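You operate a simulated robot arm through the tools that you are given. There is no shell and no other tool. Be economical: measure what you need, move in short steps, check, and stop when the job is done.

You are at the controls of a simulated two-armed robot. One attempt, no reset.

Task
Take the blue plate and leave it on the top of the stock table. Then put one of the white inserts from the fail tray on the shelf of the brown table. Then lift the lid of the small meter with a lid open. Keep to this order.
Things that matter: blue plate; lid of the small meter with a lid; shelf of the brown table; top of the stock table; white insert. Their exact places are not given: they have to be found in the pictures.

Only the result counts: the job must be done as asked and must still hold three seconds after the hand-in. Knocking over, shifting, dropping, spilling or breaking anything else fails it. Lids that push on must go on centred and level and be pressed home; caps that screw on are set level and turned clockwise until they are tight.

Robot
Two 7-joint arms with two-finger grippers on one trunk, on a base that drives. Base frame: it is fixed to the floor where the robot stands at the start and does not move with it; the origin is under the middle of the robot, x ahead of it, y to its left, z up; the surface under the hand at the start is at about z = 0.88. Units: m, degrees, N and s.
The left shoulder is at the start at [0.06, 0.179, 1.183], the right one opposite. With the tool pointing down near the work surface each hand reaches from about 0.22 to 0.66 m from the robot's upright axis, wherever it stands, measured 20 degrees to its own side. Places, roughly: blue plate (12x11x5 cm) [0.5, 0, 0.9]; lid of the small meter with a lid [-2.4, -0.7, 1]; shelf of the brown table [-8, -0.9, 0.3]; top of the stock table [-1.3, -1, 0.9]; white insert [-5.25, 1.25, 0.75]. Payload 1.96 kg a hand.
Tool frame (each hand has its own): the origin (TCP) lies between the finger pads and is the grasp point; the fingertips stand 0.02 m ahead of it; z points along the fingers, y is the line along which they close. Largest opening 0.072 m; the body of the gripper starts 0.038 m behind the TCP.
Orientation is that of the tool frame in the base frame, as a unit quaternion [w, x, y, z]. With the fingers straight down and closing along the base's y, the tool's x points along the base's -x, its y along +y and its z along -z.

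Tools
- The arms move only by the tool jog_arm. It takes "left_increments", "right_increments" or both (then of equal length, played together; a hand with none holds still); each is text: rows parted by semicolons, each of 7 numbers parted by spaces: the shift along the tool's x, y, z in mm, then the turn, a rotation vector about the tool's x, y, z in degrees, then the closure, from 0 (fully open) to 1 (shut). In form: tx ty tz wx wy wz grip; .... A call has 1 to 12 rows; each row shifts and turns the commanded pose from where the row before left it, along the tool's axes as they then stand. Rows are played at 5 a second. More than 0.05 m and 8.6 degrees between two rows, or a gripper value outside its range, and nothing of the call is played. A pose out of reach is approached as far as the arm can. The call stops where the force on the tool passes 40 N (or 10 N more than at its start, if that is more) or the arm is blocked; 0.2 s more then pass. Each finger travels about 0.153 m/s and halts on what it meets, pressing with about 38 N; the grip force reading is that of the motor and also rises with nothing between the fingers. The clock runs only during rows and for 0.2 s after the last one: add rows that do not move to give the fingers time. The reply holds the time, the measured pose of the TCP, the force on the tool along the base axes, the opening and the grip force, in the units named above and with some noise, with the torque about the TCP (base axes, N m) and any sound that the robot's microphone picked up.
- Cameras (640 x 400 px; columns grow to the right, rows downward): "scene" is now at [0.0098, -0.018, 1.7412]; the picture's right is [-0.08, -1.00, 0.00], its down [-0.82, 0.07, -0.57] and it looks along [0.57, -0.05, -0.82] (base axes); focal length 254 px, centre (320, 200). "left" rides on the left gripper at [0.071, -0.019, -0.082] in its tool frame; the picture's right is [0.26, 0.97, 0.00], its down [-0.67, 0.18, -0.72] and it looks along [-0.69, 0.19, 0.70] (tool axes); focal length 280 px, centre (320, 200). "right" rides on the right gripper at [0.071, 0.019, -0.082] in its tool frame; the picture's right is [-0.26, 0.97, 0.00], its down [-0.67, -0.18, -0.72] and it looks along [-0.69, -0.19, 0.70] (tool axes); focal length 280 px, centre (320, 200).
- camera(camera): a new picture of that camera. The clock stands still meanwhile.
- move_column(by): slides the trunk up (or, below 0, down) by that many m; the arms and the scene camera ride with it, the base frame stays. It gives what a move gives, with no picture.
- steer(legs): drives the robot by 1 to 6 legs, each [ahead, left, turn to the left] in m, m and degrees, along the robot's own axes; the way and the turn of a leg run together, so that a leg with both is an arc; at most 1.5 m and 180 degrees a leg. The arms and the cameras ride along, it lands a little off, and it stops where it bumps. It gives what a move gives.
- head_to(pan, tilt): turns the head with the scene camera to pan (to the left, within 86 degrees either way) and tilt (down, from -29 to 69), counted from straight ahead of the robot. It gives what a move gives.
- point_at(camera, pixels): for up to 12 pixels [column, row] of the newest picture of that camera ("zoom" is the newest enlarged one), the place [x, y, z] in the base frame of the surface seen there, good to about 0.002 m, but the place of the scene camera against the robot may be out by one fixed shift of up to 0.025 m in any direction. The clock stands still meanwhile.
- close_up(camera, box): a new picture of the part [left, top, right, bottom] of that camera's present view, enlarged. The clock stands still meanwhile.
- job_done(): hands the job in; it is judged then, once.

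Work in short steps. Measure before you move; look again where a grasp or a placing could have gone wrong, and mend it. You have 110 turns and 100 pictures in all, those below and enlarged ones among them. Open the grippers and draw the arms clear of the work before you hand the job in, unless the task says otherwise; then end with one line.

The tools are called after "Request:" by a JSON object that holds its "method" and its "body". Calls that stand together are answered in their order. jog_arm: Moves the arms, as the interface text tells. Its arguments: {"type":"object","properties":{"left_increments":{"type":"string"},"right_increments":{"type":"string"}},"required":[]} The other tools are called the same way: move_column (by) slides the trunk up or down; steer (legs) drives the base; head_to (pan, tilt) turns the head that bears the scene camera; camera (camera) takes a picture; point_at (camera, pixels) gives the place of the surface under pixels of a picture; close_up (camera, box) takes an enlarged picture of a part of a camera's view; job_done () hands the job in.

At the start:

```text
clock: 0.0
left_position: [0.3724, 0.1511, 1.1744]
left_ee_rot: [0.0, -0.001, 1.0, 0.001]
left_wrist_force: [0.7, 0.0, -0.1]
left_ft_torque: [0.01, 0.01, -0.04]
left_width: 0.0719
left_gripper_force: 0.1
right_position: [0.3639, -0.1684, 1.2148]
right_ee_rot: [0.001, 0.0, 1.0, 0.0]
right_wrist_force: [0.2, -0.5, -0.7]
right_ft_torque: [-0.01, -0.02, 0.0]
right_width: 0.0721
right_gripper_force: 0.0
trunk travel left (down, up): [-0.828, 0.162]
robot x, y, heading: [-0.0005, 0.0005, -0.0]
head pan, tilt: [-4.6, 55.1]
```

scene: 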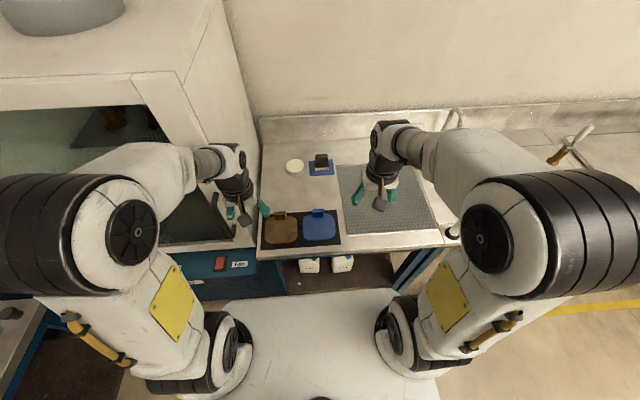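
right: 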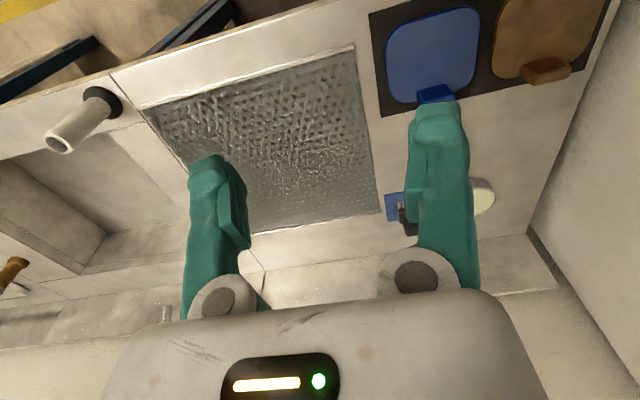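
left: 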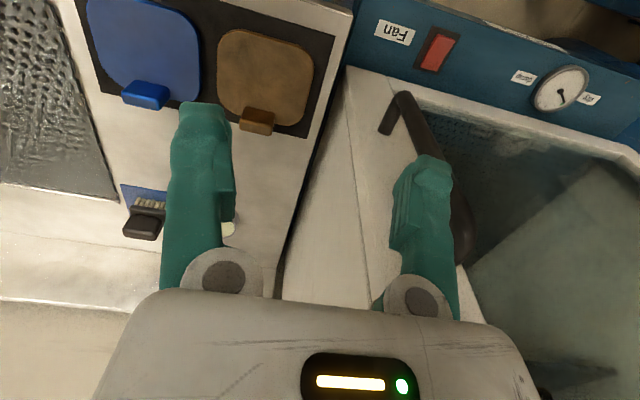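

The blue plate shows at about (319,228) in the scene, with a tab on its far edge at (318,212). I enlarge it to measure it.

Request:
{"method": "close_up", "body": {"camera": "scene", "box": [250, 190, 350, 260]}}

Request:
{"method": "close_up", "body": {"camera": "right", "box": [360, 0, 520, 120]}}

```text
5.71 times, centred on (300, 225) of scene
```

zoom: 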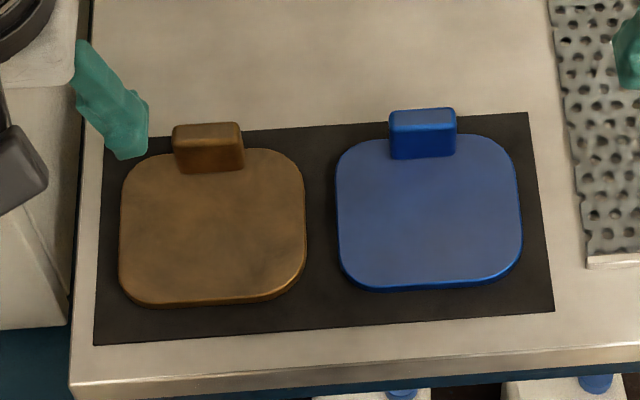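

```text
3.33 times, centred on (440, 60) of right
```

zoom: 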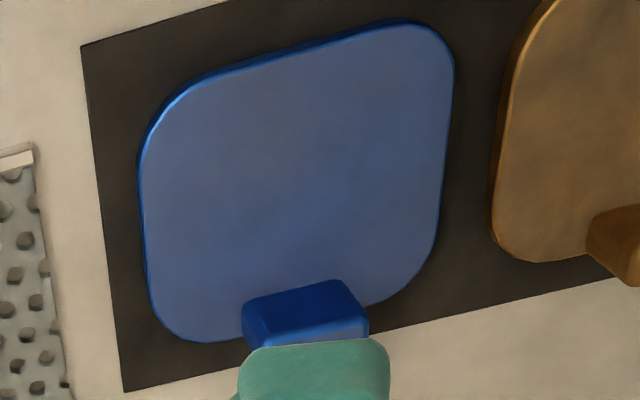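

The tab is an upright block on the far edge. I measure its corners with the right camera, which has no unknown shift.

Request:
{"method": "point_at", "body": {"camera": "zoom", "pixels": [[252, 305], [335, 285], [362, 318], [262, 343], [300, 310], [320, 330], [300, 180], [145, 180], [450, 120], [400, 22], [100, 200]]}}

Request:
{"method": "point_at", "body": {"camera": "scene", "pixels": [[319, 212], [319, 228], [330, 290]]}}

```text
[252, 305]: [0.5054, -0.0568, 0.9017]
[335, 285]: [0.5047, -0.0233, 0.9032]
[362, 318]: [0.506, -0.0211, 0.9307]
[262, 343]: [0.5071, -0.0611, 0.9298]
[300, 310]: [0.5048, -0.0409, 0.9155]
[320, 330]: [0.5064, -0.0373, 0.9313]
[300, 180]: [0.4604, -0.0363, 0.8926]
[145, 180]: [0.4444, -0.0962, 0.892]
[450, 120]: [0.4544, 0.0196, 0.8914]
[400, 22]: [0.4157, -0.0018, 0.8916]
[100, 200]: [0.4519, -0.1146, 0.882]
```

```text
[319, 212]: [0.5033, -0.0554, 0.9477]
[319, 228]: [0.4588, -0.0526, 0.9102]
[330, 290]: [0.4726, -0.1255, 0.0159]
```

The tab spans y≈-0.06…-0.021 with its near face at x≈0.505 and its top at z≈0.931. I move the right hand above it and begin turning it so the fingers close along x.

Request:
{"method": "jog_arm", "body": {"right_increments": "-25 21 30 0 0 0 0;-25 21 30 0 0 0 0;-25 21 30 0 0 0 0;-25 21 30 0 0 0 0;-25 21 30 0 0 0 0;-23 22 30 0 0 0 0;0 0 0 0 0 -8.2 0;0 0 0 0 0 -8.2 0;0 0 0 0 0 -8.2 0;0 0 0 0 0 -8.2 0;0 0 0 0 0 -8.2 0;0 0 0 0 0 -8.2 0"}}

Request:
{"method": "jog_arm", "body": {"right_increments": "0 0 0 0 0 -8.2 0;0 0 0 0 0 -8.2 0;0 0 0 0 0 -8.2 0;0 0 0 0 0 -8.2 0;0 0 0 0 0 -8 0;0 0 0 0 0 0 0"}}

Request:
{"method": "camera", "body": {"camera": "right"}}

```text
clock: 2.6
left_position: [0.3716, 0.1516, 1.176]
left_ee_rot: [0.0, 0.0, 1.0, 0.0]
left_wrist_force: [0.2, -0.6, 0.5]
left_ft_torque: [0.04, 0.03, -0.01]
left_width: 0.072
left_gripper_force: 0.1
right_position: [0.5131, -0.0401, 1.0347]
right_ee_rot: [0.001, -0.417, 0.909, 0.0]
right_wrist_force: [0.5, 0.4, -0.6]
right_ft_torque: [-0.02, 0.02, -0.02]
right_width: 0.072
right_gripper_force: 0.1
trunk travel left (down, up): [-0.828, 0.162]
robot x, y, heading: [-0.0012, -0.0008, -0.0]
head pan, tilt: [-4.6, 55.1]
```

```text
clock: 4.0
left_position: [0.3717, 0.1506, 1.1757]
left_ee_rot: [0.0, 0.0, 1.0, 0.0]
left_wrist_force: [0.3, -1.4, -0.1]
left_ft_torque: [0.04, -0.03, 0.02]
left_width: 0.0721
left_gripper_force: 0.0
right_position: [0.5123, -0.041, 1.0355]
right_ee_rot: [0.0, 0.708, -0.706, 0.001]
right_wrist_force: [-0.3, -0.1, 0.3]
right_ft_torque: [-0.01, 0.02, 0.01]
right_width: 0.0719
right_gripper_force: 0.1
trunk travel left (down, up): [-0.828, 0.162]
robot x, y, heading: [0.0008, -0.0018, 0.1]
head pan, tilt: [-4.6, 55.1]
```

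```text
94 pictures are left
```

right: 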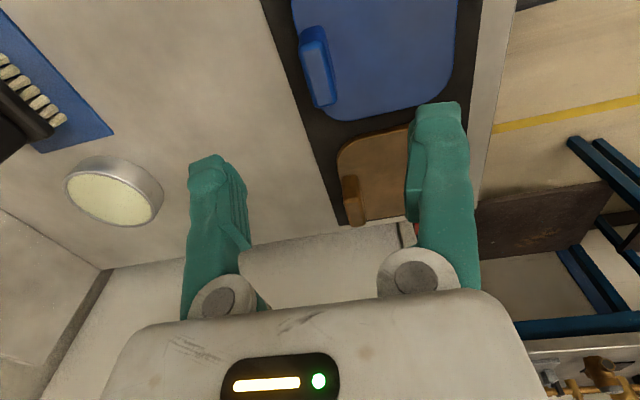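

The tab is in view at (318,65). I measure its top edges for the centre along x.

Request:
{"method": "close_up", "body": {"camera": "right", "box": [270, 0, 390, 120]}}

Request:
{"method": "point_at", "body": {"camera": "right", "pixels": [[314, 30], [320, 60], [328, 95], [305, 40], [313, 80], [318, 104], [324, 50], [332, 90], [318, 27], [323, 28]]}}

```text
3.33 times, centred on (330, 60) of right
```

zoom: 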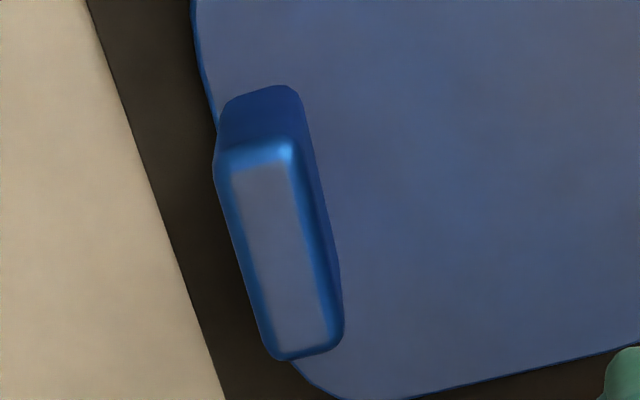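

```text
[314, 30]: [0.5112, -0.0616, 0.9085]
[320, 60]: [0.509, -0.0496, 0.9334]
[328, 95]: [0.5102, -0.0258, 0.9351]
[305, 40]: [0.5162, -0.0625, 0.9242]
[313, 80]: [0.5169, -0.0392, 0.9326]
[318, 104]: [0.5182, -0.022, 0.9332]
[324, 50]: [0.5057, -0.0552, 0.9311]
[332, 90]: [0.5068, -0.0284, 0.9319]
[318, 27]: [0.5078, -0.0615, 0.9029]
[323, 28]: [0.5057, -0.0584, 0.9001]
```

The tab spans x≈0.505–0.519, so its centre is (0.512,-0.042) and the hand is already over it. I descend to TCP z≈0.918 and close.

Request:
{"method": "jog_arm", "body": {"right_increments": "0 0 30 0 0 0 0;0 0 30 0 0 0 0;0 0 30 0 0 0 0;0 0 20 0 0 0 0;0 0 7 0 0 0 0;0 0 0 0 0 0 0;0 0 0 0 0 0 0.5;0 0 0 0 0 0 1;0 0 0 0 0 0 1;0 0 0 0 0 0 1"}}

Request:
{"method": "camera", "body": {"camera": "right"}}

```text
clock: 6.2
left_position: [0.3728, 0.1499, 1.1741]
left_ee_rot: [0.0, 0.0, 1.0, 0.0]
left_wrist_force: [0.3, 0.1, -0.5]
left_ft_torque: [-0.05, 0.04, -0.01]
left_width: 0.072
left_gripper_force: 0.1
right_position: [0.5132, -0.0409, 0.9183]
right_ee_rot: [-0.001, 0.707, -0.707, 0.001]
right_wrist_force: [0.0, -0.6, 0.2]
right_ft_torque: [-0.08, 0.0, 0.0]
right_width: 0.0173
right_gripper_force: 38.0
trunk travel left (down, up): [-0.828, 0.162]
robot x, y, heading: [0.0004, 0.0026, -0.0]
head pan, tilt: [-4.6, 55.1]
```

```text
92 pictures are left
```

right: 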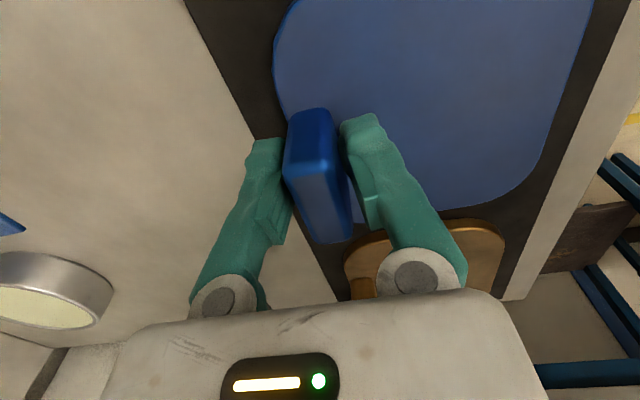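

The grip holds at 0.0173 m and 38 N. I lift straight up and check.

Request:
{"method": "jog_arm", "body": {"right_increments": "0 0 -10 0 0 0 1;0 0 -20 0 0 0 1;0 0 -30 0 0 0 1;0 0 -30 0 0 0 1;0 0 -30 0 0 0 1;0 0 -30 0 0 0 1;0 0 -30 0 0 0 1;0 0 0 0 0 0 1"}}

Request:
{"method": "camera", "body": {"camera": "scene"}}

```text
clock: 8.0
left_position: [0.3738, 0.1494, 1.1742]
left_ee_rot: [-0.001, 0.0, 1.0, 0.0]
left_wrist_force: [-0.5, 0.4, -0.5]
left_ft_torque: [-0.03, -0.02, -0.03]
left_width: 0.0721
left_gripper_force: 0.1
right_position: [0.5122, -0.039, 1.0989]
right_ee_rot: [0.001, -0.707, 0.707, 0.0]
right_wrist_force: [0.5, 0.0, -6.5]
right_ft_torque: [-0.04, -0.25, 0.02]
right_width: 0.0173
right_gripper_force: 38.4
trunk travel left (down, up): [-0.828, 0.162]
robot x, y, heading: [0.0011, 0.0001, 0.0]
head pan, tilt: [-4.6, 55.1]
```

```text
91 pictures are left
```

scene: 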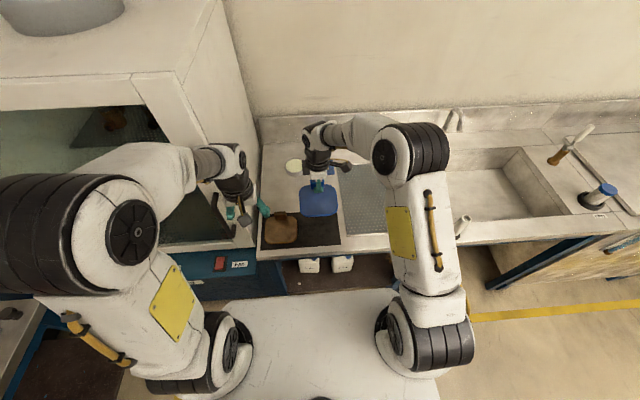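

The plate is held level and weighs about 0.65 kg. I look right and left before driving.

Request:
{"method": "head_to", "body": {"pan": -86, "tilt": 30}}

Request:
{"method": "camera", "body": {"camera": "scene"}}

Request:
{"method": "head_to", "body": {"pan": 86, "tilt": 30}}

Request:
{"method": "camera", "body": {"camera": "scene"}}

```text
clock: 9.6
left_position: [0.3726, 0.1489, 1.175]
left_ee_rot: [0.0, 0.0, 1.0, 0.0]
left_wrist_force: [-0.4, -0.7, 0.1]
left_ft_torque: [0.0, 0.02, -0.03]
left_width: 0.0719
left_gripper_force: 0.0
right_position: [0.5127, -0.0398, 1.0994]
right_ee_rot: [0.0, 0.707, -0.707, 0.001]
right_wrist_force: [-0.5, 0.3, -8.4]
right_ft_torque: [-0.02, -0.25, -0.02]
right_width: 0.0175
right_gripper_force: 38.4
trunk travel left (down, up): [-0.828, 0.162]
robot x, y, heading: [0.0007, -0.0018, -0.2]
head pan, tilt: [-85.9, 30.0]
```

```text
90 pictures are left
```

scene: 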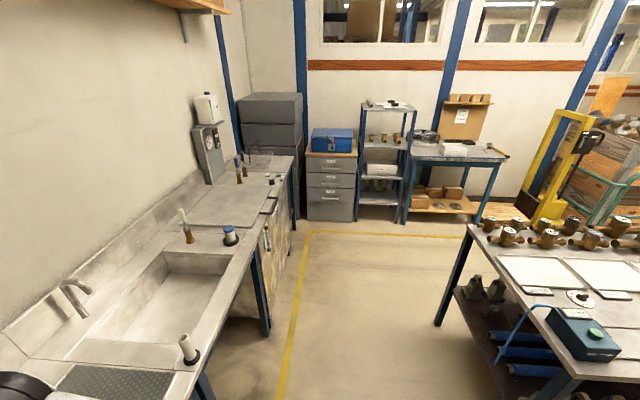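

```text
clock: 12.2
left_position: [0.3727, 0.151, 1.1752]
left_ee_rot: [0.0, -0.001, 1.0, 0.0]
left_wrist_force: [0.1, -0.6, 0.1]
left_ft_torque: [0.01, 0.03, 0.0]
left_width: 0.0719
left_gripper_force: 0.1
right_position: [0.5115, -0.0402, 1.0995]
right_ee_rot: [-0.001, 0.707, -0.707, 0.001]
right_wrist_force: [-0.1, -0.3, -6.7]
right_ft_torque: [-0.02, -0.25, -0.03]
right_width: 0.0175
right_gripper_force: 37.7
trunk travel left (down, up): [-0.828, 0.162]
robot x, y, heading: [0.0, 0.0002, -0.1]
head pan, tilt: [85.9, 30.0]
```

```text
89 pictures are left
```

scene: 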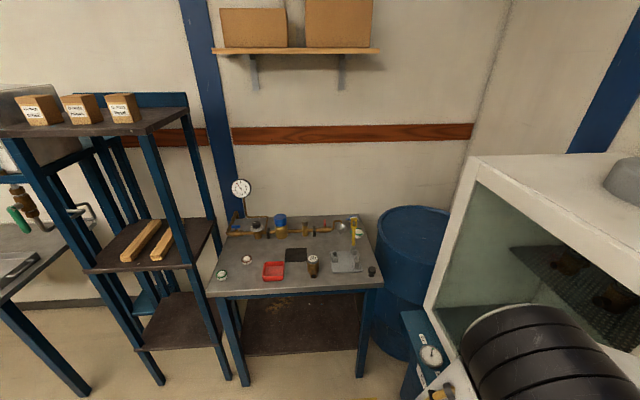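

The table behind-right, with meters and the teal box, is probably the stock table. I look right again and measure it.

Request:
{"method": "head_to", "body": {"pan": -86, "tilt": 40}}

Request:
{"method": "camera", "body": {"camera": "scene"}}

Request:
{"method": "point_at", "body": {"camera": "scene", "pixels": [[473, 180], [560, 320], [600, 320], [550, 230], [630, 260], [470, 270], [460, 100], [200, 300], [400, 350], [300, 250]]}}

```text
clock: 14.8
left_position: [0.3735, 0.15, 1.1746]
left_ee_rot: [0.0, 0.0, 1.0, 0.0]
left_wrist_force: [-0.2, 0.4, 0.2]
left_ft_torque: [-0.03, -0.01, 0.0]
left_width: 0.072
left_gripper_force: 0.1
right_position: [0.512, -0.0386, 1.1004]
right_ee_rot: [-0.001, 0.707, -0.707, 0.001]
right_wrist_force: [0.3, -0.2, -7.0]
right_ft_torque: [-0.04, -0.26, 0.01]
right_width: 0.0176
right_gripper_force: 37.9
trunk travel left (down, up): [-0.828, 0.162]
robot x, y, heading: [0.0004, 0.0011, 0.2]
head pan, tilt: [-85.9, 40.0]
```

```text
88 pictures are left
```

scene: 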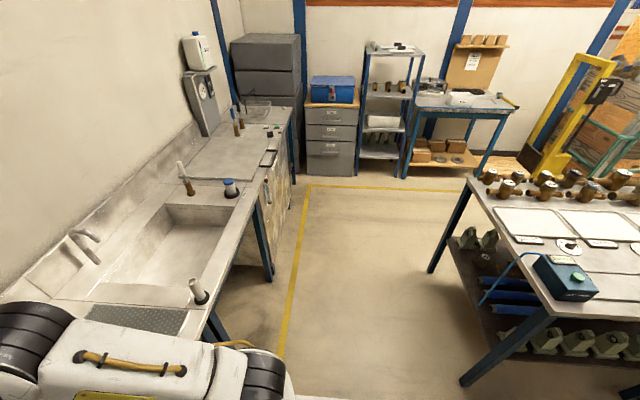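

```text
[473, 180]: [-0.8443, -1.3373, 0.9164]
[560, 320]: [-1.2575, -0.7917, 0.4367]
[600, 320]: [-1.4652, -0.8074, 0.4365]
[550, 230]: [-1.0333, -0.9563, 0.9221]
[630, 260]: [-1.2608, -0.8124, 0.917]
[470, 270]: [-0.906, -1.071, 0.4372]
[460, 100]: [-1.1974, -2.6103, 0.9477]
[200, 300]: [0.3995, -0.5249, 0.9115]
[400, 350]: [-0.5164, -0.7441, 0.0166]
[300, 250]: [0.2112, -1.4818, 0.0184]
```

The table's near corner is about (-0.85,-0.72) and its top is at z≈0.9. I draw the plate in, back up and turn right to face this table.

Request:
{"method": "jog_arm", "body": {"right_increments": "0 30 -10 0 0 0 1;0 30 -10 0 0 0 1;0 30 -10 0 0 0 1;0 30 -10 0 0 0 1;0 0 0 0 0 0 1"}}

Request:
{"method": "steer", "body": {"legs": [[-0.5, 0, 0], [0, 0, -90]]}}

Request:
{"method": "head_to", "body": {"pan": -40, "tilt": 40}}

Request:
{"method": "camera", "body": {"camera": "scene"}}

```text
clock: 15.9
left_position: [0.3741, 0.1512, 1.1753]
left_ee_rot: [-0.001, 0.0, 1.0, 0.0]
left_wrist_force: [-0.2, -0.4, -0.2]
left_ft_torque: [-0.01, 0.0, -0.02]
left_width: 0.0722
left_gripper_force: 0.1
right_position: [0.3926, -0.0405, 1.1412]
right_ee_rot: [0.001, -0.707, 0.707, -0.001]
right_wrist_force: [0.1, 1.2, -7.4]
right_ft_torque: [-0.01, -0.23, 0.04]
right_width: 0.0174
right_gripper_force: 38.2
trunk travel left (down, up): [-0.828, 0.162]
robot x, y, heading: [0.0018, -0.0004, -0.0]
head pan, tilt: [-85.9, 40.0]
```

```text
clock: 22.7
left_position: [-0.341, -0.3722, 1.1733]
left_ee_rot: [-0.001, 0.702, 0.712, 0.0]
left_wrist_force: [-0.3, -1.4, 0.2]
left_ft_torque: [0.04, -0.01, -0.03]
left_width: 0.0719
left_gripper_force: 0.1
right_position: [-0.5325, -0.3945, 1.1418]
right_ee_rot: [-0.001, -0.007, 1.0, -0.001]
right_wrist_force: [0.4, 0.7, -7.8]
right_ft_torque: [-0.24, 0.05, -0.02]
right_width: 0.0176
right_gripper_force: 37.6
trunk travel left (down, up): [-0.828, 0.162]
robot x, y, heading: [-0.5007, 0.0001, -89.2]
head pan, tilt: [-85.9, 40.0]
```

```text
clock: 23.8
left_position: [-0.3416, -0.3727, 1.1754]
left_ee_rot: [0.0, 0.703, 0.712, -0.001]
left_wrist_force: [-0.4, 0.3, 0.1]
left_ft_torque: [0.0, -0.02, -0.04]
left_width: 0.0716
left_gripper_force: 0.1
right_position: [-0.5323, -0.3951, 1.1413]
right_ee_rot: [0.0, -0.007, 1.0, -0.001]
right_wrist_force: [0.0, -0.3, -8.5]
right_ft_torque: [-0.29, 0.01, -0.01]
right_width: 0.0178
right_gripper_force: 37.6
trunk travel left (down, up): [-0.828, 0.162]
robot x, y, heading: [-0.4953, -0.0035, -89.3]
head pan, tilt: [-40.0, 40.0]
```

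```text
87 pictures are left
```

scene: 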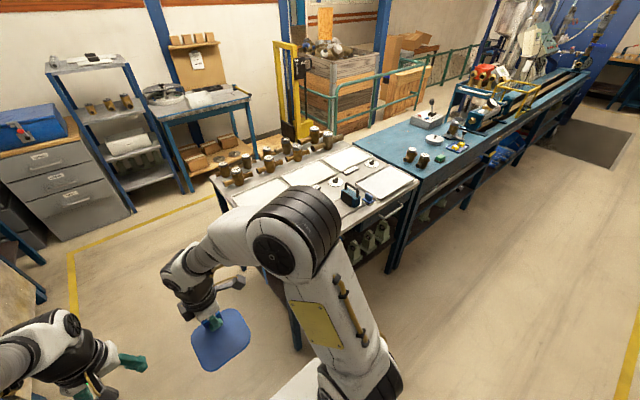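

The grey table is the stock table, and the blue bench with the meters follows it. I strafe right to stand before the grey table and look at its top.

Request:
{"method": "steer", "body": {"legs": [[0, -0.85, 0]]}}

Request:
{"method": "head_to", "body": {"pan": 0, "tilt": 45}}

Request:
{"method": "camera", "body": {"camera": "scene"}}

```text
clock: 28.3
left_position: [-1.1683, -0.3914, 1.1742]
left_ee_rot: [0.001, 0.692, 0.721, 0.0]
left_wrist_force: [0.6, -0.3, 0.0]
left_ft_torque: [0.02, 0.02, -0.02]
left_width: 0.0719
left_gripper_force: 0.0
right_position: [-1.3569, -0.4181, 1.1426]
right_ee_rot: [0.0, -0.021, 1.0, -0.001]
right_wrist_force: [0.8, -0.2, -7.2]
right_ft_torque: [-0.21, -0.02, 0.02]
right_width: 0.0179
right_gripper_force: 38.2
trunk travel left (down, up): [-0.828, 0.162]
robot x, y, heading: [-1.3345, -0.0244, -87.7]
head pan, tilt: [-40.0, 40.0]
```

```text
clock: 29.3
left_position: [-1.1688, -0.3923, 1.1742]
left_ee_rot: [0.001, 0.692, 0.722, 0.0]
left_wrist_force: [-0.3, 0.2, -0.6]
left_ft_torque: [-0.01, -0.02, 0.01]
left_width: 0.0716
left_gripper_force: 0.0
right_position: [-1.3571, -0.4198, 1.1414]
right_ee_rot: [0.0, -0.02, 1.0, -0.001]
right_wrist_force: [0.9, 0.9, -7.4]
right_ft_torque: [-0.27, 0.03, -0.02]
right_width: 0.0178
right_gripper_force: 38.1
trunk travel left (down, up): [-0.828, 0.162]
robot x, y, heading: [-1.3341, -0.0265, -87.3]
head pan, tilt: [0.0, 45.0]
```

```text
86 pictures are left
```

scene: 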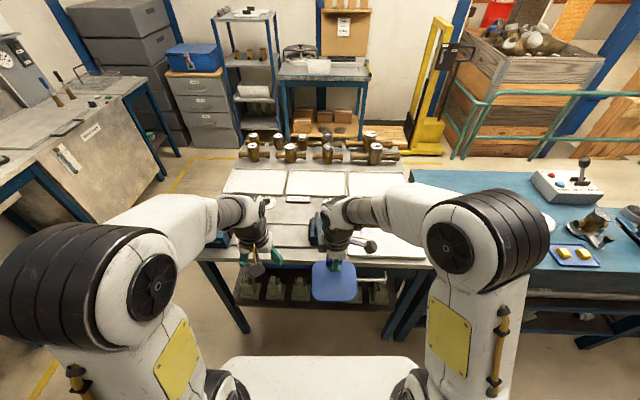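

Request:
{"method": "close_up", "body": {"camera": "scene", "box": [190, 120, 450, 282]}}

Request:
{"method": "camera", "body": {"camera": "left"}}

Request:
{"method": "camera", "body": {"camera": "right"}}

```text
2.46 times, centred on (320, 201) of scene
```

zoom: 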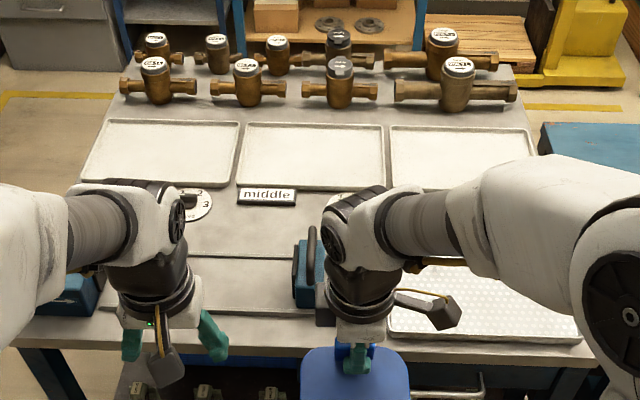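

```text
84 pictures are left
```

left: 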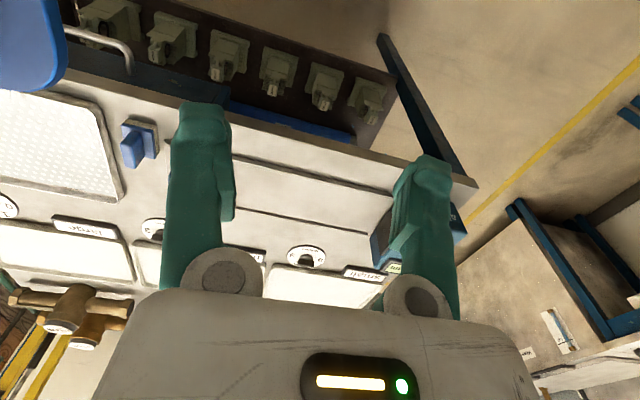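

```text
83 pictures are left
```

right: 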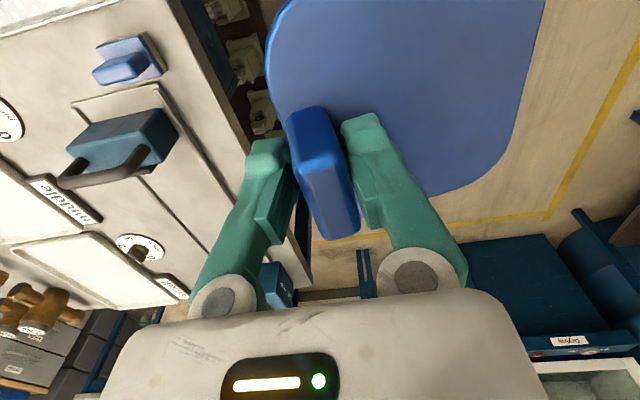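

The front of the table between the two teal boxes looks free. I measure heights and positions there with the left wrist camera.

Request:
{"method": "point_at", "body": {"camera": "left", "pixels": [[250, 140], [390, 180], [270, 180], [330, 200], [260, 225], [300, 222], [150, 185], [135, 130], [330, 165], [120, 105], [350, 230], [375, 240]]}}

Request:
{"method": "point_at", "body": {"camera": "right", "pixels": [[215, 120], [180, 70], [120, 100], [200, 230], [130, 215], [165, 125], [115, 210], [180, 160], [150, 40], [50, 90], [70, 60]]}}

Request:
{"method": "close_up", "body": {"camera": "left", "box": [60, 80, 480, 330]}}

```text
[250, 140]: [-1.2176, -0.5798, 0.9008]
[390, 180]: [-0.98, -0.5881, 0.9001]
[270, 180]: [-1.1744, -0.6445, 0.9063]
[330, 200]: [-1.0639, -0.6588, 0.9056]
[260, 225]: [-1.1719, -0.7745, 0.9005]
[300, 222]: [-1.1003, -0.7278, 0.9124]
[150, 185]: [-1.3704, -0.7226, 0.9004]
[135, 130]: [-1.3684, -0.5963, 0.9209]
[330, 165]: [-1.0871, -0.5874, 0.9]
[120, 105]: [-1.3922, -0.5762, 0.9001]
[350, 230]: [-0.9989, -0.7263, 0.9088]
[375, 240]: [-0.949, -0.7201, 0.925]
```

```text
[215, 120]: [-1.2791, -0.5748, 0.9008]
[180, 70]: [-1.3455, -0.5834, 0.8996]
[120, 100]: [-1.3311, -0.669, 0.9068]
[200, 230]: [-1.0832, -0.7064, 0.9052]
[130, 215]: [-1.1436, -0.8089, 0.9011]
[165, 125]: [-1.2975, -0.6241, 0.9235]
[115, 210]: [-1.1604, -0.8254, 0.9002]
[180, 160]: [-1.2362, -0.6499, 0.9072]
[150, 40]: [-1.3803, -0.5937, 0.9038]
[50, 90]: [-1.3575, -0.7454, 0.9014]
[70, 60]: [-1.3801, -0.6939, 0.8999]
```

```text
1.52 times, centred on (270, 205) of left
```

zoom: 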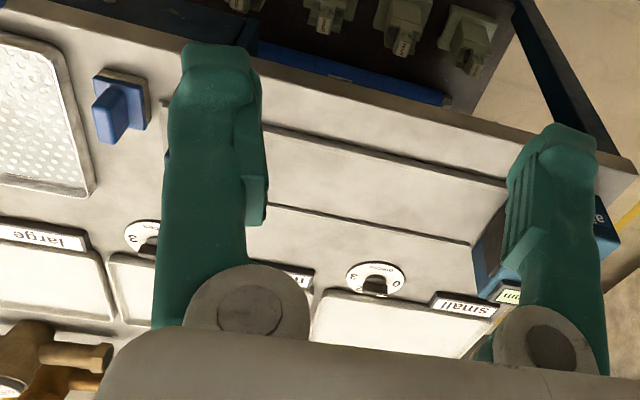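

A 6 mm raised slab covers much of that area, so I need a clear bare patch. I raise the trunk and spread the hands to open the scene camera's view.

Request:
{"method": "move_column", "body": {"by": 0.15}}

Request:
{"method": "jog_arm", "body": {"left_increments": "0 40 0 0 0 0 0;0 40 0 0 0 0 0;0 40 0 0 0 0 0;0 40 0 0 0 0 0;0 40 0 0 0 0 0", "right_increments": "40 0 0 0 0 0 1;40 0 0 0 0 0 1;40 0 0 0 0 0 1;40 0 0 0 0 0 1;40 0 0 0 0 0 1"}}

Request:
{"method": "head_to", "body": {"pan": 0, "tilt": 48}}

Request:
{"method": "camera", "body": {"camera": "scene"}}

```text
clock: 31.1
left_position: [-1.168, -0.3912, 1.3244]
left_ee_rot: [-0.001, 0.692, 0.722, 0.0]
left_wrist_force: [-0.9, -0.2, 0.2]
left_ft_torque: [0.01, 0.0, 0.01]
left_width: 0.0717
left_gripper_force: 0.0
right_position: [-1.3568, -0.4187, 1.2908]
right_ee_rot: [0.0, -0.021, 1.0, -0.002]
right_wrist_force: [-0.4, -0.1, -7.5]
right_ft_torque: [-0.23, 0.04, 0.01]
right_width: 0.0176
right_gripper_force: 38.2
trunk travel left (down, up): [-0.978, 0.012]
robot x, y, heading: [-1.329, -0.0253, -87.8]
head pan, tilt: [0.0, 45.0]
```

```text
clock: 32.3
left_position: [-0.9714, -0.383, 1.3284]
left_ee_rot: [0.0, 0.693, 0.721, 0.0]
left_wrist_force: [-0.2, -0.4, 0.0]
left_ft_torque: [-0.01, 0.0, -0.06]
left_width: 0.0722
left_gripper_force: 0.1
right_position: [-1.557, -0.4295, 1.292]
right_ee_rot: [0.0, -0.021, 1.0, 0.0]
right_wrist_force: [-0.9, 0.2, -7.4]
right_ft_torque: [-0.28, -0.01, -0.02]
right_width: 0.0177
right_gripper_force: 37.6
trunk travel left (down, up): [-0.978, 0.012]
robot x, y, heading: [-1.3364, -0.0243, -87.8]
head pan, tilt: [0.0, 45.0]
```

```text
clock: 32.9
left_position: [-0.9715, -0.3832, 1.3287]
left_ee_rot: [-0.001, 0.693, 0.721, 0.0]
left_wrist_force: [0.1, 0.8, 0.4]
left_ft_torque: [-0.02, -0.02, 0.02]
left_width: 0.0721
left_gripper_force: 0.1
right_position: [-1.5553, -0.4302, 1.2932]
right_ee_rot: [0.002, -0.02, 1.0, -0.001]
right_wrist_force: [-0.1, 0.7, -7.5]
right_ft_torque: [-0.28, 0.02, 0.02]
right_width: 0.0176
right_gripper_force: 38.0
trunk travel left (down, up): [-0.978, 0.012]
robot x, y, heading: [-1.3308, -0.0234, -87.6]
head pan, tilt: [0.0, 48.0]
```

```text
81 pictures are left
```

scene: 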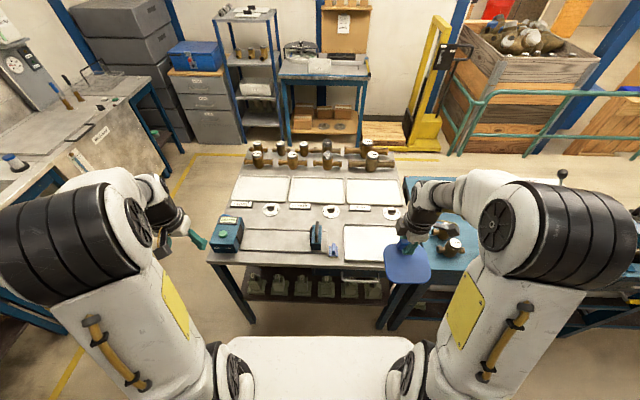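

Request:
{"method": "close_up", "body": {"camera": "scene", "box": [200, 150, 420, 287]}}

```text
2.91 times, centred on (310, 218) of scene
```

zoom: 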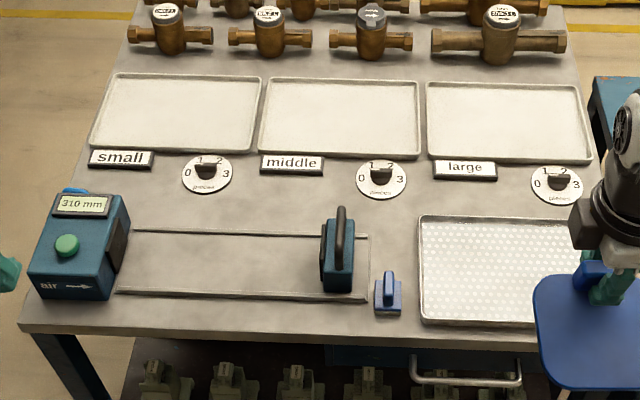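

The air length gauge fills the front-left and trays fill the rest. I measure the free gaps: behind the gauge between the dials, and behind the trays.

Request:
{"method": "point_at", "body": {"camera": "zoom", "pixels": [[290, 178], [290, 228], [232, 200], [355, 200], [140, 200], [440, 185], [440, 212], [300, 74], [300, 52], [320, 230], [580, 200], [90, 330]]}}

Request:
{"method": "point_at", "body": {"camera": "zoom", "pixels": [[180, 180], [90, 175], [125, 225], [400, 270], [130, 100], [115, 60], [420, 65], [495, 180], [75, 185], [200, 260], [370, 240], [520, 180]]}}

```text
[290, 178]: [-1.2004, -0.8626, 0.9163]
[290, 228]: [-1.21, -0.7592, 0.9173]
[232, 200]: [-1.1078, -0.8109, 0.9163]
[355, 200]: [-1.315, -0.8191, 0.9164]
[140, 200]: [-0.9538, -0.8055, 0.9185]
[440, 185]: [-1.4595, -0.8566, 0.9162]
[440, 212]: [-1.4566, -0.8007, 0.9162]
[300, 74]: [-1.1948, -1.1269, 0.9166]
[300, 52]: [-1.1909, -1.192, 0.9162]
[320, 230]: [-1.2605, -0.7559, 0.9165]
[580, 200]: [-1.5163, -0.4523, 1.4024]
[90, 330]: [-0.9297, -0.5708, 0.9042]
```

```text
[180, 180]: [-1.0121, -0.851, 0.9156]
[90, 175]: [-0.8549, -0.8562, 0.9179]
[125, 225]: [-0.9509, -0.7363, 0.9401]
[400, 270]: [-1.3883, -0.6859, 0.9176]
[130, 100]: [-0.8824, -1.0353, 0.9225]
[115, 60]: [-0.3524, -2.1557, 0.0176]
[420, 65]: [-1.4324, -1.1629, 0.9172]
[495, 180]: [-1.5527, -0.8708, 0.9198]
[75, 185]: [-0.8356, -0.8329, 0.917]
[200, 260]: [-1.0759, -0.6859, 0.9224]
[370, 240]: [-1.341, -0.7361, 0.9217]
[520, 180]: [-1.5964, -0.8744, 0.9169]
```

The gap behind the gauge bed looks about 11 cm deep, close to the plate's own size. I measure the held plate precisely and view the gap enlarged.

Request:
{"method": "close_up", "body": {"camera": "scene", "box": [370, 230, 450, 290]}}

Request:
{"method": "point_at", "body": {"camera": "zoom", "pixels": [[130, 180], [480, 180], [300, 415], [300, 385], [105, 240], [495, 240], [215, 120], [340, 120], [300, 300], [300, 420]]}}

Request:
{"method": "close_up", "body": {"camera": "scene", "box": [215, 195, 345, 265]}}

```text
6.67 times, centred on (410, 260) of scene
```

zoom: 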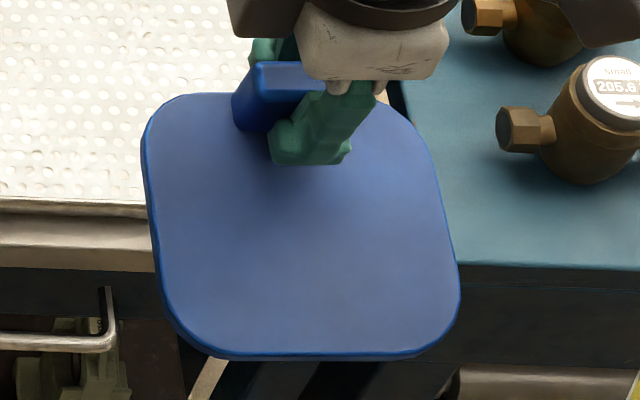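

```text
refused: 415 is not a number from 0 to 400
```

```text
4.92 times, centred on (280, 230) of scene
```

zoom: 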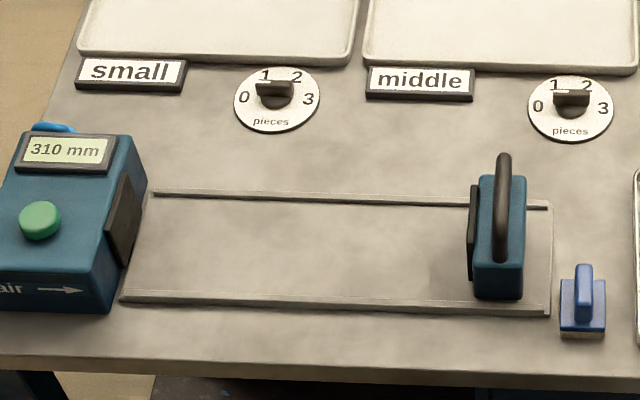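

I sample heights across the gauge bed and the gap behind it.

Request:
{"method": "point_at", "body": {"camera": "zoom", "pixels": [[400, 104], [400, 120], [400, 160], [400, 188], [400, 195], [400, 203], [400, 215], [400, 250], [400, 290], [400, 303], [400, 312], [400, 340]]}}

Request:
{"method": "point_at", "body": {"camera": "zoom", "pixels": [[324, 110], [525, 110], [400, 100], [130, 95], [130, 88], [148, 175], [148, 190], [232, 105], [60, 110], [300, 250], [200, 230], [545, 203]]}}

```text
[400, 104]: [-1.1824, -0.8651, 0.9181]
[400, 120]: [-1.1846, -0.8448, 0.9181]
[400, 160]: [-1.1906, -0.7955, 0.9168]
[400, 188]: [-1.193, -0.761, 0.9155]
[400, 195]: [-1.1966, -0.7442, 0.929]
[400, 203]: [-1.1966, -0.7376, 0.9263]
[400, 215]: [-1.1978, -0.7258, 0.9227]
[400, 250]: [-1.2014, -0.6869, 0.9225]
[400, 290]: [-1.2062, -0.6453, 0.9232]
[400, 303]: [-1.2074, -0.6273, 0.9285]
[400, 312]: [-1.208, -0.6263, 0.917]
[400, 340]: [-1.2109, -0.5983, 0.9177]
```

```text
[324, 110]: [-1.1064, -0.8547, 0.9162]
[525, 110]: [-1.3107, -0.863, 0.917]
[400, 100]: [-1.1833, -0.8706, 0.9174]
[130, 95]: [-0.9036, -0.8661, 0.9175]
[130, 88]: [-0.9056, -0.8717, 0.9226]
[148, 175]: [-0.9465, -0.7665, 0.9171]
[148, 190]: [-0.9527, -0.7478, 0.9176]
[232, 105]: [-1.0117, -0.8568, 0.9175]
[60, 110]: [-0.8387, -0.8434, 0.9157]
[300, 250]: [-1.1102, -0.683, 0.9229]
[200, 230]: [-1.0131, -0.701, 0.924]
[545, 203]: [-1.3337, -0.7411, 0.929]
```

The true gap is about 12.4 cm between the sign fronts (y≈-0.871) and the rail back (y≈-0.747), so the plate fits. I check the robot base's front extent and the plate size.

Request:
{"method": "close_up", "body": {"camera": "scene", "box": [190, 220, 450, 400]}}

Request:
{"method": "point_at", "body": {"camera": "scene", "pixels": [[310, 338], [310, 345], [310, 325], [250, 325], [390, 320], [345, 277], [300, 263], [388, 262], [430, 268], [408, 282], [392, 246]]}}

```text
2.22 times, centred on (320, 310) of scene
```

zoom: 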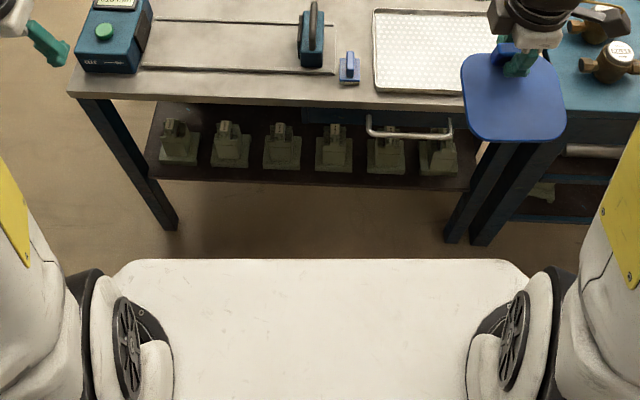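

```text
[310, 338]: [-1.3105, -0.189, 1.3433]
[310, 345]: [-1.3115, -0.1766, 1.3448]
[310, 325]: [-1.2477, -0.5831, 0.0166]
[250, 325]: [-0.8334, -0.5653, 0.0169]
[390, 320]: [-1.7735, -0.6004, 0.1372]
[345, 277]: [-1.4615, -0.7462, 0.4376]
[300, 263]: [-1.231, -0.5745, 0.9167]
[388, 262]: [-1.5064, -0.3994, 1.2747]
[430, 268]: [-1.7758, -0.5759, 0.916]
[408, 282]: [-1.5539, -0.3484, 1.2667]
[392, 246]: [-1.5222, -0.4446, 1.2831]
```

The white block is only the chest. To ease the reach I turn the plate half a turn so its tab faces the robot.

Request:
{"method": "jog_arm", "body": {"right_increments": "0 0 0 0 0 8.2 1;0 0 0 0 0 8.2 1;0 0 0 0 0 8.2 1;0 0 0 0 0 8.2 1;0 0 0 0 0 8.2 1;0 0 0 0 0 8.2 1;0 0 0 0 0 8.2 1;0 0 0 0 0 8.2 1;0 0 0 0 0 8.2 1;0 0 0 0 0 8.2 1;0 0 0 0 0 8.2 1;0 0 0 0 0 0 1"}}

Request:
{"method": "jog_arm", "body": {"right_increments": "0 0 0 0 0 8.2 1;0 0 0 0 0 8.2 1;0 0 0 0 0 8.2 1;0 0 0 0 0 8.2 1;0 0 0 0 0 8.2 1;0 0 0 0 0 8.2 1;0 0 0 0 0 8.2 1;0 0 0 0 0 8.2 1;0 0 0 0 0 8.2 1;0 0 0 0 0 8.2 1;0 0 0 0 0 8.2 1;0 0 0 0 0 0 1"}}

```text
clock: 35.5
left_position: [-0.9706, -0.3832, 1.3285]
left_ee_rot: [0.0, 0.692, 0.722, 0.0]
left_wrist_force: [-0.6, 0.0, -0.2]
left_ft_torque: [-0.01, 0.02, 0.03]
left_width: 0.0718
left_gripper_force: 0.1
right_position: [-1.5583, -0.4263, 1.29]
right_ee_rot: [0.002, 0.694, 0.72, 0.0]
right_wrist_force: [-0.8, 0.0, -7.4]
right_ft_torque: [0.0, 0.25, 0.04]
right_width: 0.0174
right_gripper_force: 38.2
trunk travel left (down, up): [-0.978, 0.012]
robot x, y, heading: [-1.3329, -0.0265, -87.7]
head pan, tilt: [0.0, 48.0]
```

```text
clock: 38.1
left_position: [-0.9703, -0.3831, 1.3285]
left_ee_rot: [-0.001, 0.692, 0.722, 0.0]
left_wrist_force: [0.4, 0.0, -0.3]
left_ft_torque: [0.05, 0.01, 0.01]
left_width: 0.0721
left_gripper_force: 0.0
right_position: [-1.5566, -0.4266, 1.2913]
right_ee_rot: [0.001, 1.0, 0.017, 0.001]
right_wrist_force: [1.1, 0.0, -7.5]
right_ft_torque: [0.21, -0.02, 0.01]
right_width: 0.0177
right_gripper_force: 38.0
trunk travel left (down, up): [-0.978, 0.012]
robot x, y, heading: [-1.3351, -0.0255, -87.4]
head pan, tilt: [0.0, 48.0]
```

The flip is done and the tool x now points to base +x. I drive to about (-1.03,-0.18), squaring the heading, and lower the trunk.

Request:
{"method": "steer", "body": {"legs": [[0.0, 0.3, -2.3], [0.155, 0, 0]]}}

Request:
{"method": "move_column", "body": {"by": -0.15}}

Request:
{"method": "camera", "body": {"camera": "scene"}}

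Request:
{"method": "camera", "body": {"camera": "right"}}

```text
clock: 41.2
left_position: [-0.6774, -0.5466, 1.3295]
left_ee_rot: [-0.001, 0.707, 0.708, -0.001]
left_wrist_force: [1.3, 0.7, -0.1]
left_ft_torque: [0.01, 0.0, -0.01]
left_width: 0.0718
left_gripper_force: 0.1
right_position: [-1.2666, -0.5654, 1.2929]
right_ee_rot: [0.002, 1.0, -0.004, 0.0]
right_wrist_force: [-0.2, -0.5, -7.2]
right_ft_torque: [0.21, -0.01, 0.01]
right_width: 0.0176
right_gripper_force: 38.2
trunk travel left (down, up): [-0.978, 0.012]
robot x, y, heading: [-1.0262, -0.1774, -90.0]
head pan, tilt: [0.0, 48.0]
```

```text
clock: 43.0
left_position: [-0.6787, -0.5482, 1.1783]
left_ee_rot: [0.001, 0.707, 0.707, 0.0]
left_wrist_force: [0.2, 1.2, 0.1]
left_ft_torque: [-0.03, 0.02, 0.0]
left_width: 0.072
left_gripper_force: 0.0
right_position: [-1.2667, -0.5684, 1.1413]
right_ee_rot: [0.001, 1.0, -0.003, 0.001]
right_wrist_force: [-0.6, -0.6, -7.0]
right_ft_torque: [0.27, -0.02, 0.0]
right_width: 0.0177
right_gripper_force: 38.2
trunk travel left (down, up): [-0.828, 0.162]
robot x, y, heading: [-1.0241, -0.1792, -90.1]
head pan, tilt: [0.0, 48.0]
```

```text
76 pictures are left
```

scene: 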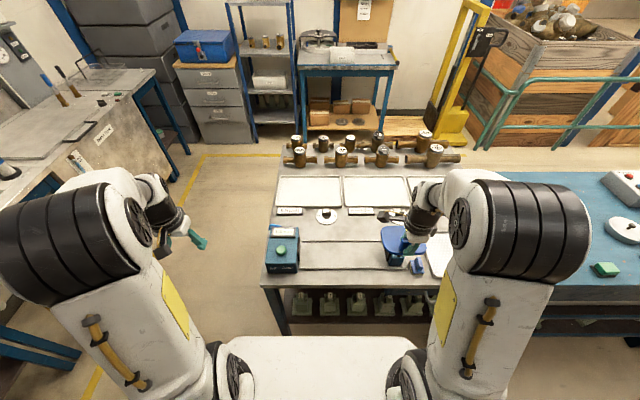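

```text
75 pictures are left
```

right: 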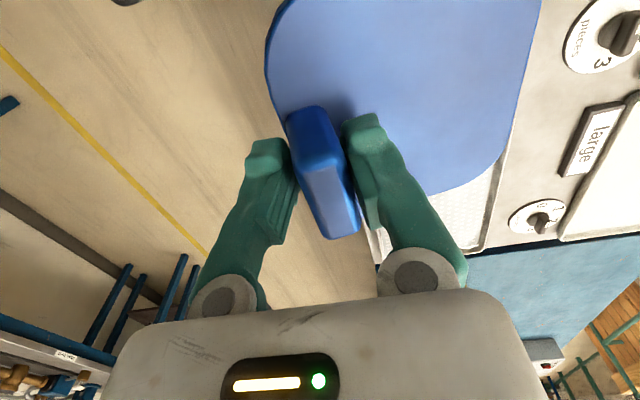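

I verify the y calibration on the "large" sign and the dials with the right wrist camera, and the same features from the scene camera.

Request:
{"method": "point_at", "body": {"camera": "right", "pixels": [[560, 172], [583, 108], [572, 145], [590, 140], [568, 30], [510, 218], [480, 110], [270, 60], [530, 40], [470, 250]]}}

Request:
{"method": "close_up", "body": {"camera": "scene", "box": [260, 195, 420, 285]}}

```text
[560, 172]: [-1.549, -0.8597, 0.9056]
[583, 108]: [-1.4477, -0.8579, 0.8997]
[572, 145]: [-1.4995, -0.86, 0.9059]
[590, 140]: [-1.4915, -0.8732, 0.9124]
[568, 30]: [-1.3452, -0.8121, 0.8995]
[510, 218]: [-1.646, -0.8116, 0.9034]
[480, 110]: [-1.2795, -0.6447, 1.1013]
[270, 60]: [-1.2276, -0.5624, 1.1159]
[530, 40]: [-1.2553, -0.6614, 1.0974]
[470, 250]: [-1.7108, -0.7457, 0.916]
```

```text
4.00 times, centred on (340, 240) of scene
```

zoom: 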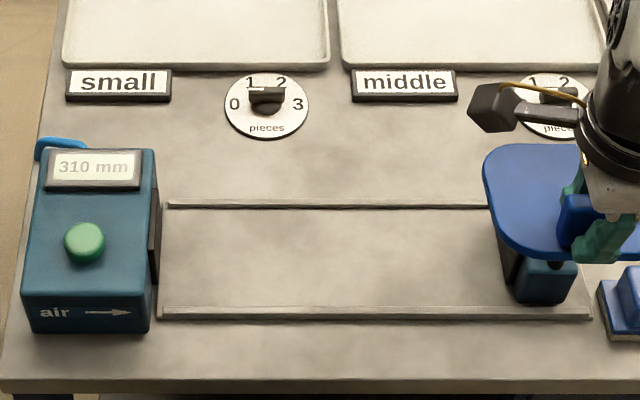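

The sign front is truly at y≈-0.858 and the rail back at ≈-0.731, so the gap centre is y≈-0.795. I bring the plate over the gap, TCP to about (-1.205,-0.746), and partly down.

Request:
{"method": "jog_arm", "body": {"right_increments": "12.4 35.5 0 0 0 -0.4 1;12.4 35.5 0 0 0 0 1;12.4 35.5 0 0 0 0 1;12.4 35.5 0 0 0 0 1;12.4 35.5 0 0 0 0 1;0 0 30 0 0 0 1;0 0 30 0 0 0 1;0 0 30 0 0 0 1;0 0 30 0 0 0 1;0 0 30 0 0 0 1;0 0 0 0 0 0 1;0 0 0 0 0 0 1"}}

Request:
{"method": "camera", "body": {"camera": "right"}}

Request:
{"method": "close_up", "body": {"camera": "scene", "box": [260, 185, 420, 285]}}

```text
clock: 45.5
left_position: [-0.6777, -0.5483, 1.1784]
left_ee_rot: [0.0, 0.707, 0.708, 0.0]
left_wrist_force: [-0.4, 0.0, 0.0]
left_ft_torque: [0.02, 0.02, -0.05]
left_width: 0.0721
left_gripper_force: 0.1
right_position: [-1.2209, -0.7006, 0.994]
right_ee_rot: [0.001, 1.0, 0.001, 0.0]
right_wrist_force: [3.7, -6.5, 15.7]
right_ft_torque: [-0.02, 0.91, 0.2]
right_width: 0.0174
right_gripper_force: 38.1
right hand out of reach, approached as far as the arm can: row 4, 5
trunk travel left (down, up): [-0.828, 0.162]
robot x, y, heading: [-1.0293, -0.1756, -90.0]
head pan, tilt: [0.0, 48.0]
```

```text
73 pictures are left
```

right: 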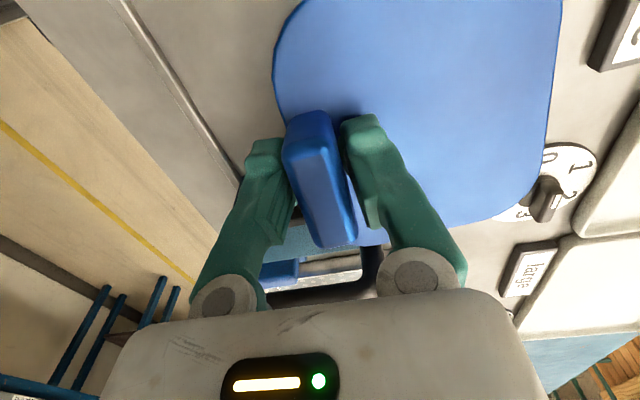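

```text
4.00 times, centred on (340, 235) of scene
```

zoom: 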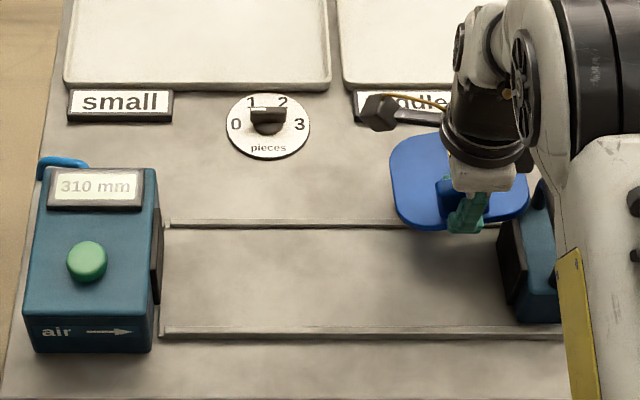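

The force reads +15.7 N up with a torque: the plate's right edge is touching the slider's handle. I lift at once.

Request:
{"method": "jog_arm", "body": {"right_increments": "0 0 -15 0 0 0 1;0 0 -30 0 0 0 1;0 0 -40 0 0 0 1;0 0 0 0 0 0 1;0 0 0 0 0 0 1"}}

Request:
{"method": "close_up", "body": {"camera": "scene", "box": [260, 185, 420, 285]}}

Request:
{"method": "camera", "body": {"camera": "right"}}

```text
clock: 46.8
left_position: [-0.678, -0.548, 1.1782]
left_ee_rot: [0.0, 0.707, 0.708, 0.001]
left_wrist_force: [-0.2, 0.4, 0.5]
left_ft_torque: [0.0, -0.01, -0.03]
left_width: 0.072
left_gripper_force: 0.0
right_position: [-1.2228, -0.7013, 1.0772]
right_ee_rot: [0.0, 1.0, 0.0, 0.0]
right_wrist_force: [0.2, 1.7, -7.8]
right_ft_torque: [0.24, 0.01, 0.0]
right_width: 0.0177
right_gripper_force: 37.8
trunk travel left (down, up): [-0.828, 0.162]
robot x, y, heading: [-1.0261, -0.1762, -90.1]
head pan, tilt: [0.0, 48.0]
```

```text
4.00 times, centred on (340, 235) of scene
```

zoom: 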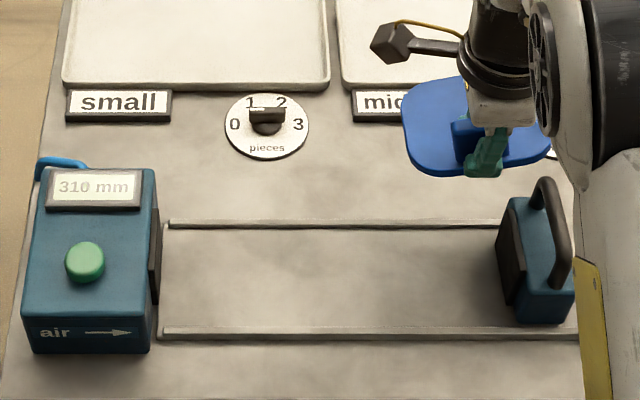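

```text
70 pictures are left
```

right: 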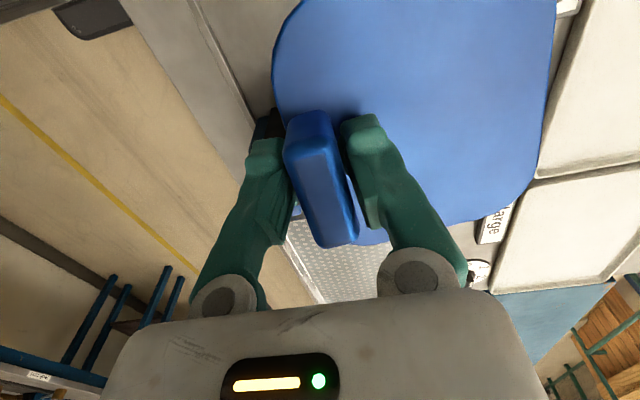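

The slider is unmoved (same pixels, still reading 310 mm). The reach fell short, so I drive 5 cm ahead and 2 cm left with the plate raised, and measure the slider.

Request:
{"method": "point_at", "body": {"camera": "zoom", "pixels": [[300, 200], [500, 218], [510, 240], [546, 180], [530, 215], [515, 200]]}}

Request:
{"method": "point_at", "body": {"camera": "scene", "pixels": [[337, 217], [338, 220], [386, 238], [390, 250], [396, 230], [384, 240], [397, 226], [399, 240], [392, 265]]}}

Request:
{"method": "steer", "body": {"legs": [[0.05, 0.02, 0]]}}

```text
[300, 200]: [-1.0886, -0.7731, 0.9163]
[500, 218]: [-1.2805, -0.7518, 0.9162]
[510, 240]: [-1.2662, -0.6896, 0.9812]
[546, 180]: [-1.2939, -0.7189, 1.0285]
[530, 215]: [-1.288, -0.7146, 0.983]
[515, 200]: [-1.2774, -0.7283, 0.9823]
```

```text
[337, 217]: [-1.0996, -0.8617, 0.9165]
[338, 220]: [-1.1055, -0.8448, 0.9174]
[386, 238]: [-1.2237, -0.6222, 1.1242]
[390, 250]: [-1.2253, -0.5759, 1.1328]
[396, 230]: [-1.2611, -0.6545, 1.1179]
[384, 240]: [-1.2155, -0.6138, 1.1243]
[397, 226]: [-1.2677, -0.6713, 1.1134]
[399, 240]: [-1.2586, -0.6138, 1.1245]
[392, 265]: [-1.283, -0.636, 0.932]
```

```text
clock: 47.7
left_position: [-0.6611, -0.5946, 1.1813]
left_ee_rot: [0.002, 0.707, 0.707, -0.001]
left_wrist_force: [0.3, 0.4, -0.2]
left_ft_torque: [0.01, 0.0, 0.03]
left_width: 0.0719
left_gripper_force: 0.0
right_position: [-1.2063, -0.7478, 1.0789]
right_ee_rot: [0.002, 1.0, 0.0, 0.0]
right_wrist_force: [0.2, 0.5, -7.9]
right_ft_torque: [0.22, -0.05, 0.03]
right_width: 0.0174
right_gripper_force: 37.5
trunk travel left (down, up): [-0.828, 0.162]
robot x, y, heading: [-1.008, -0.2283, -90.0]
head pan, tilt: [0.0, 48.0]
```

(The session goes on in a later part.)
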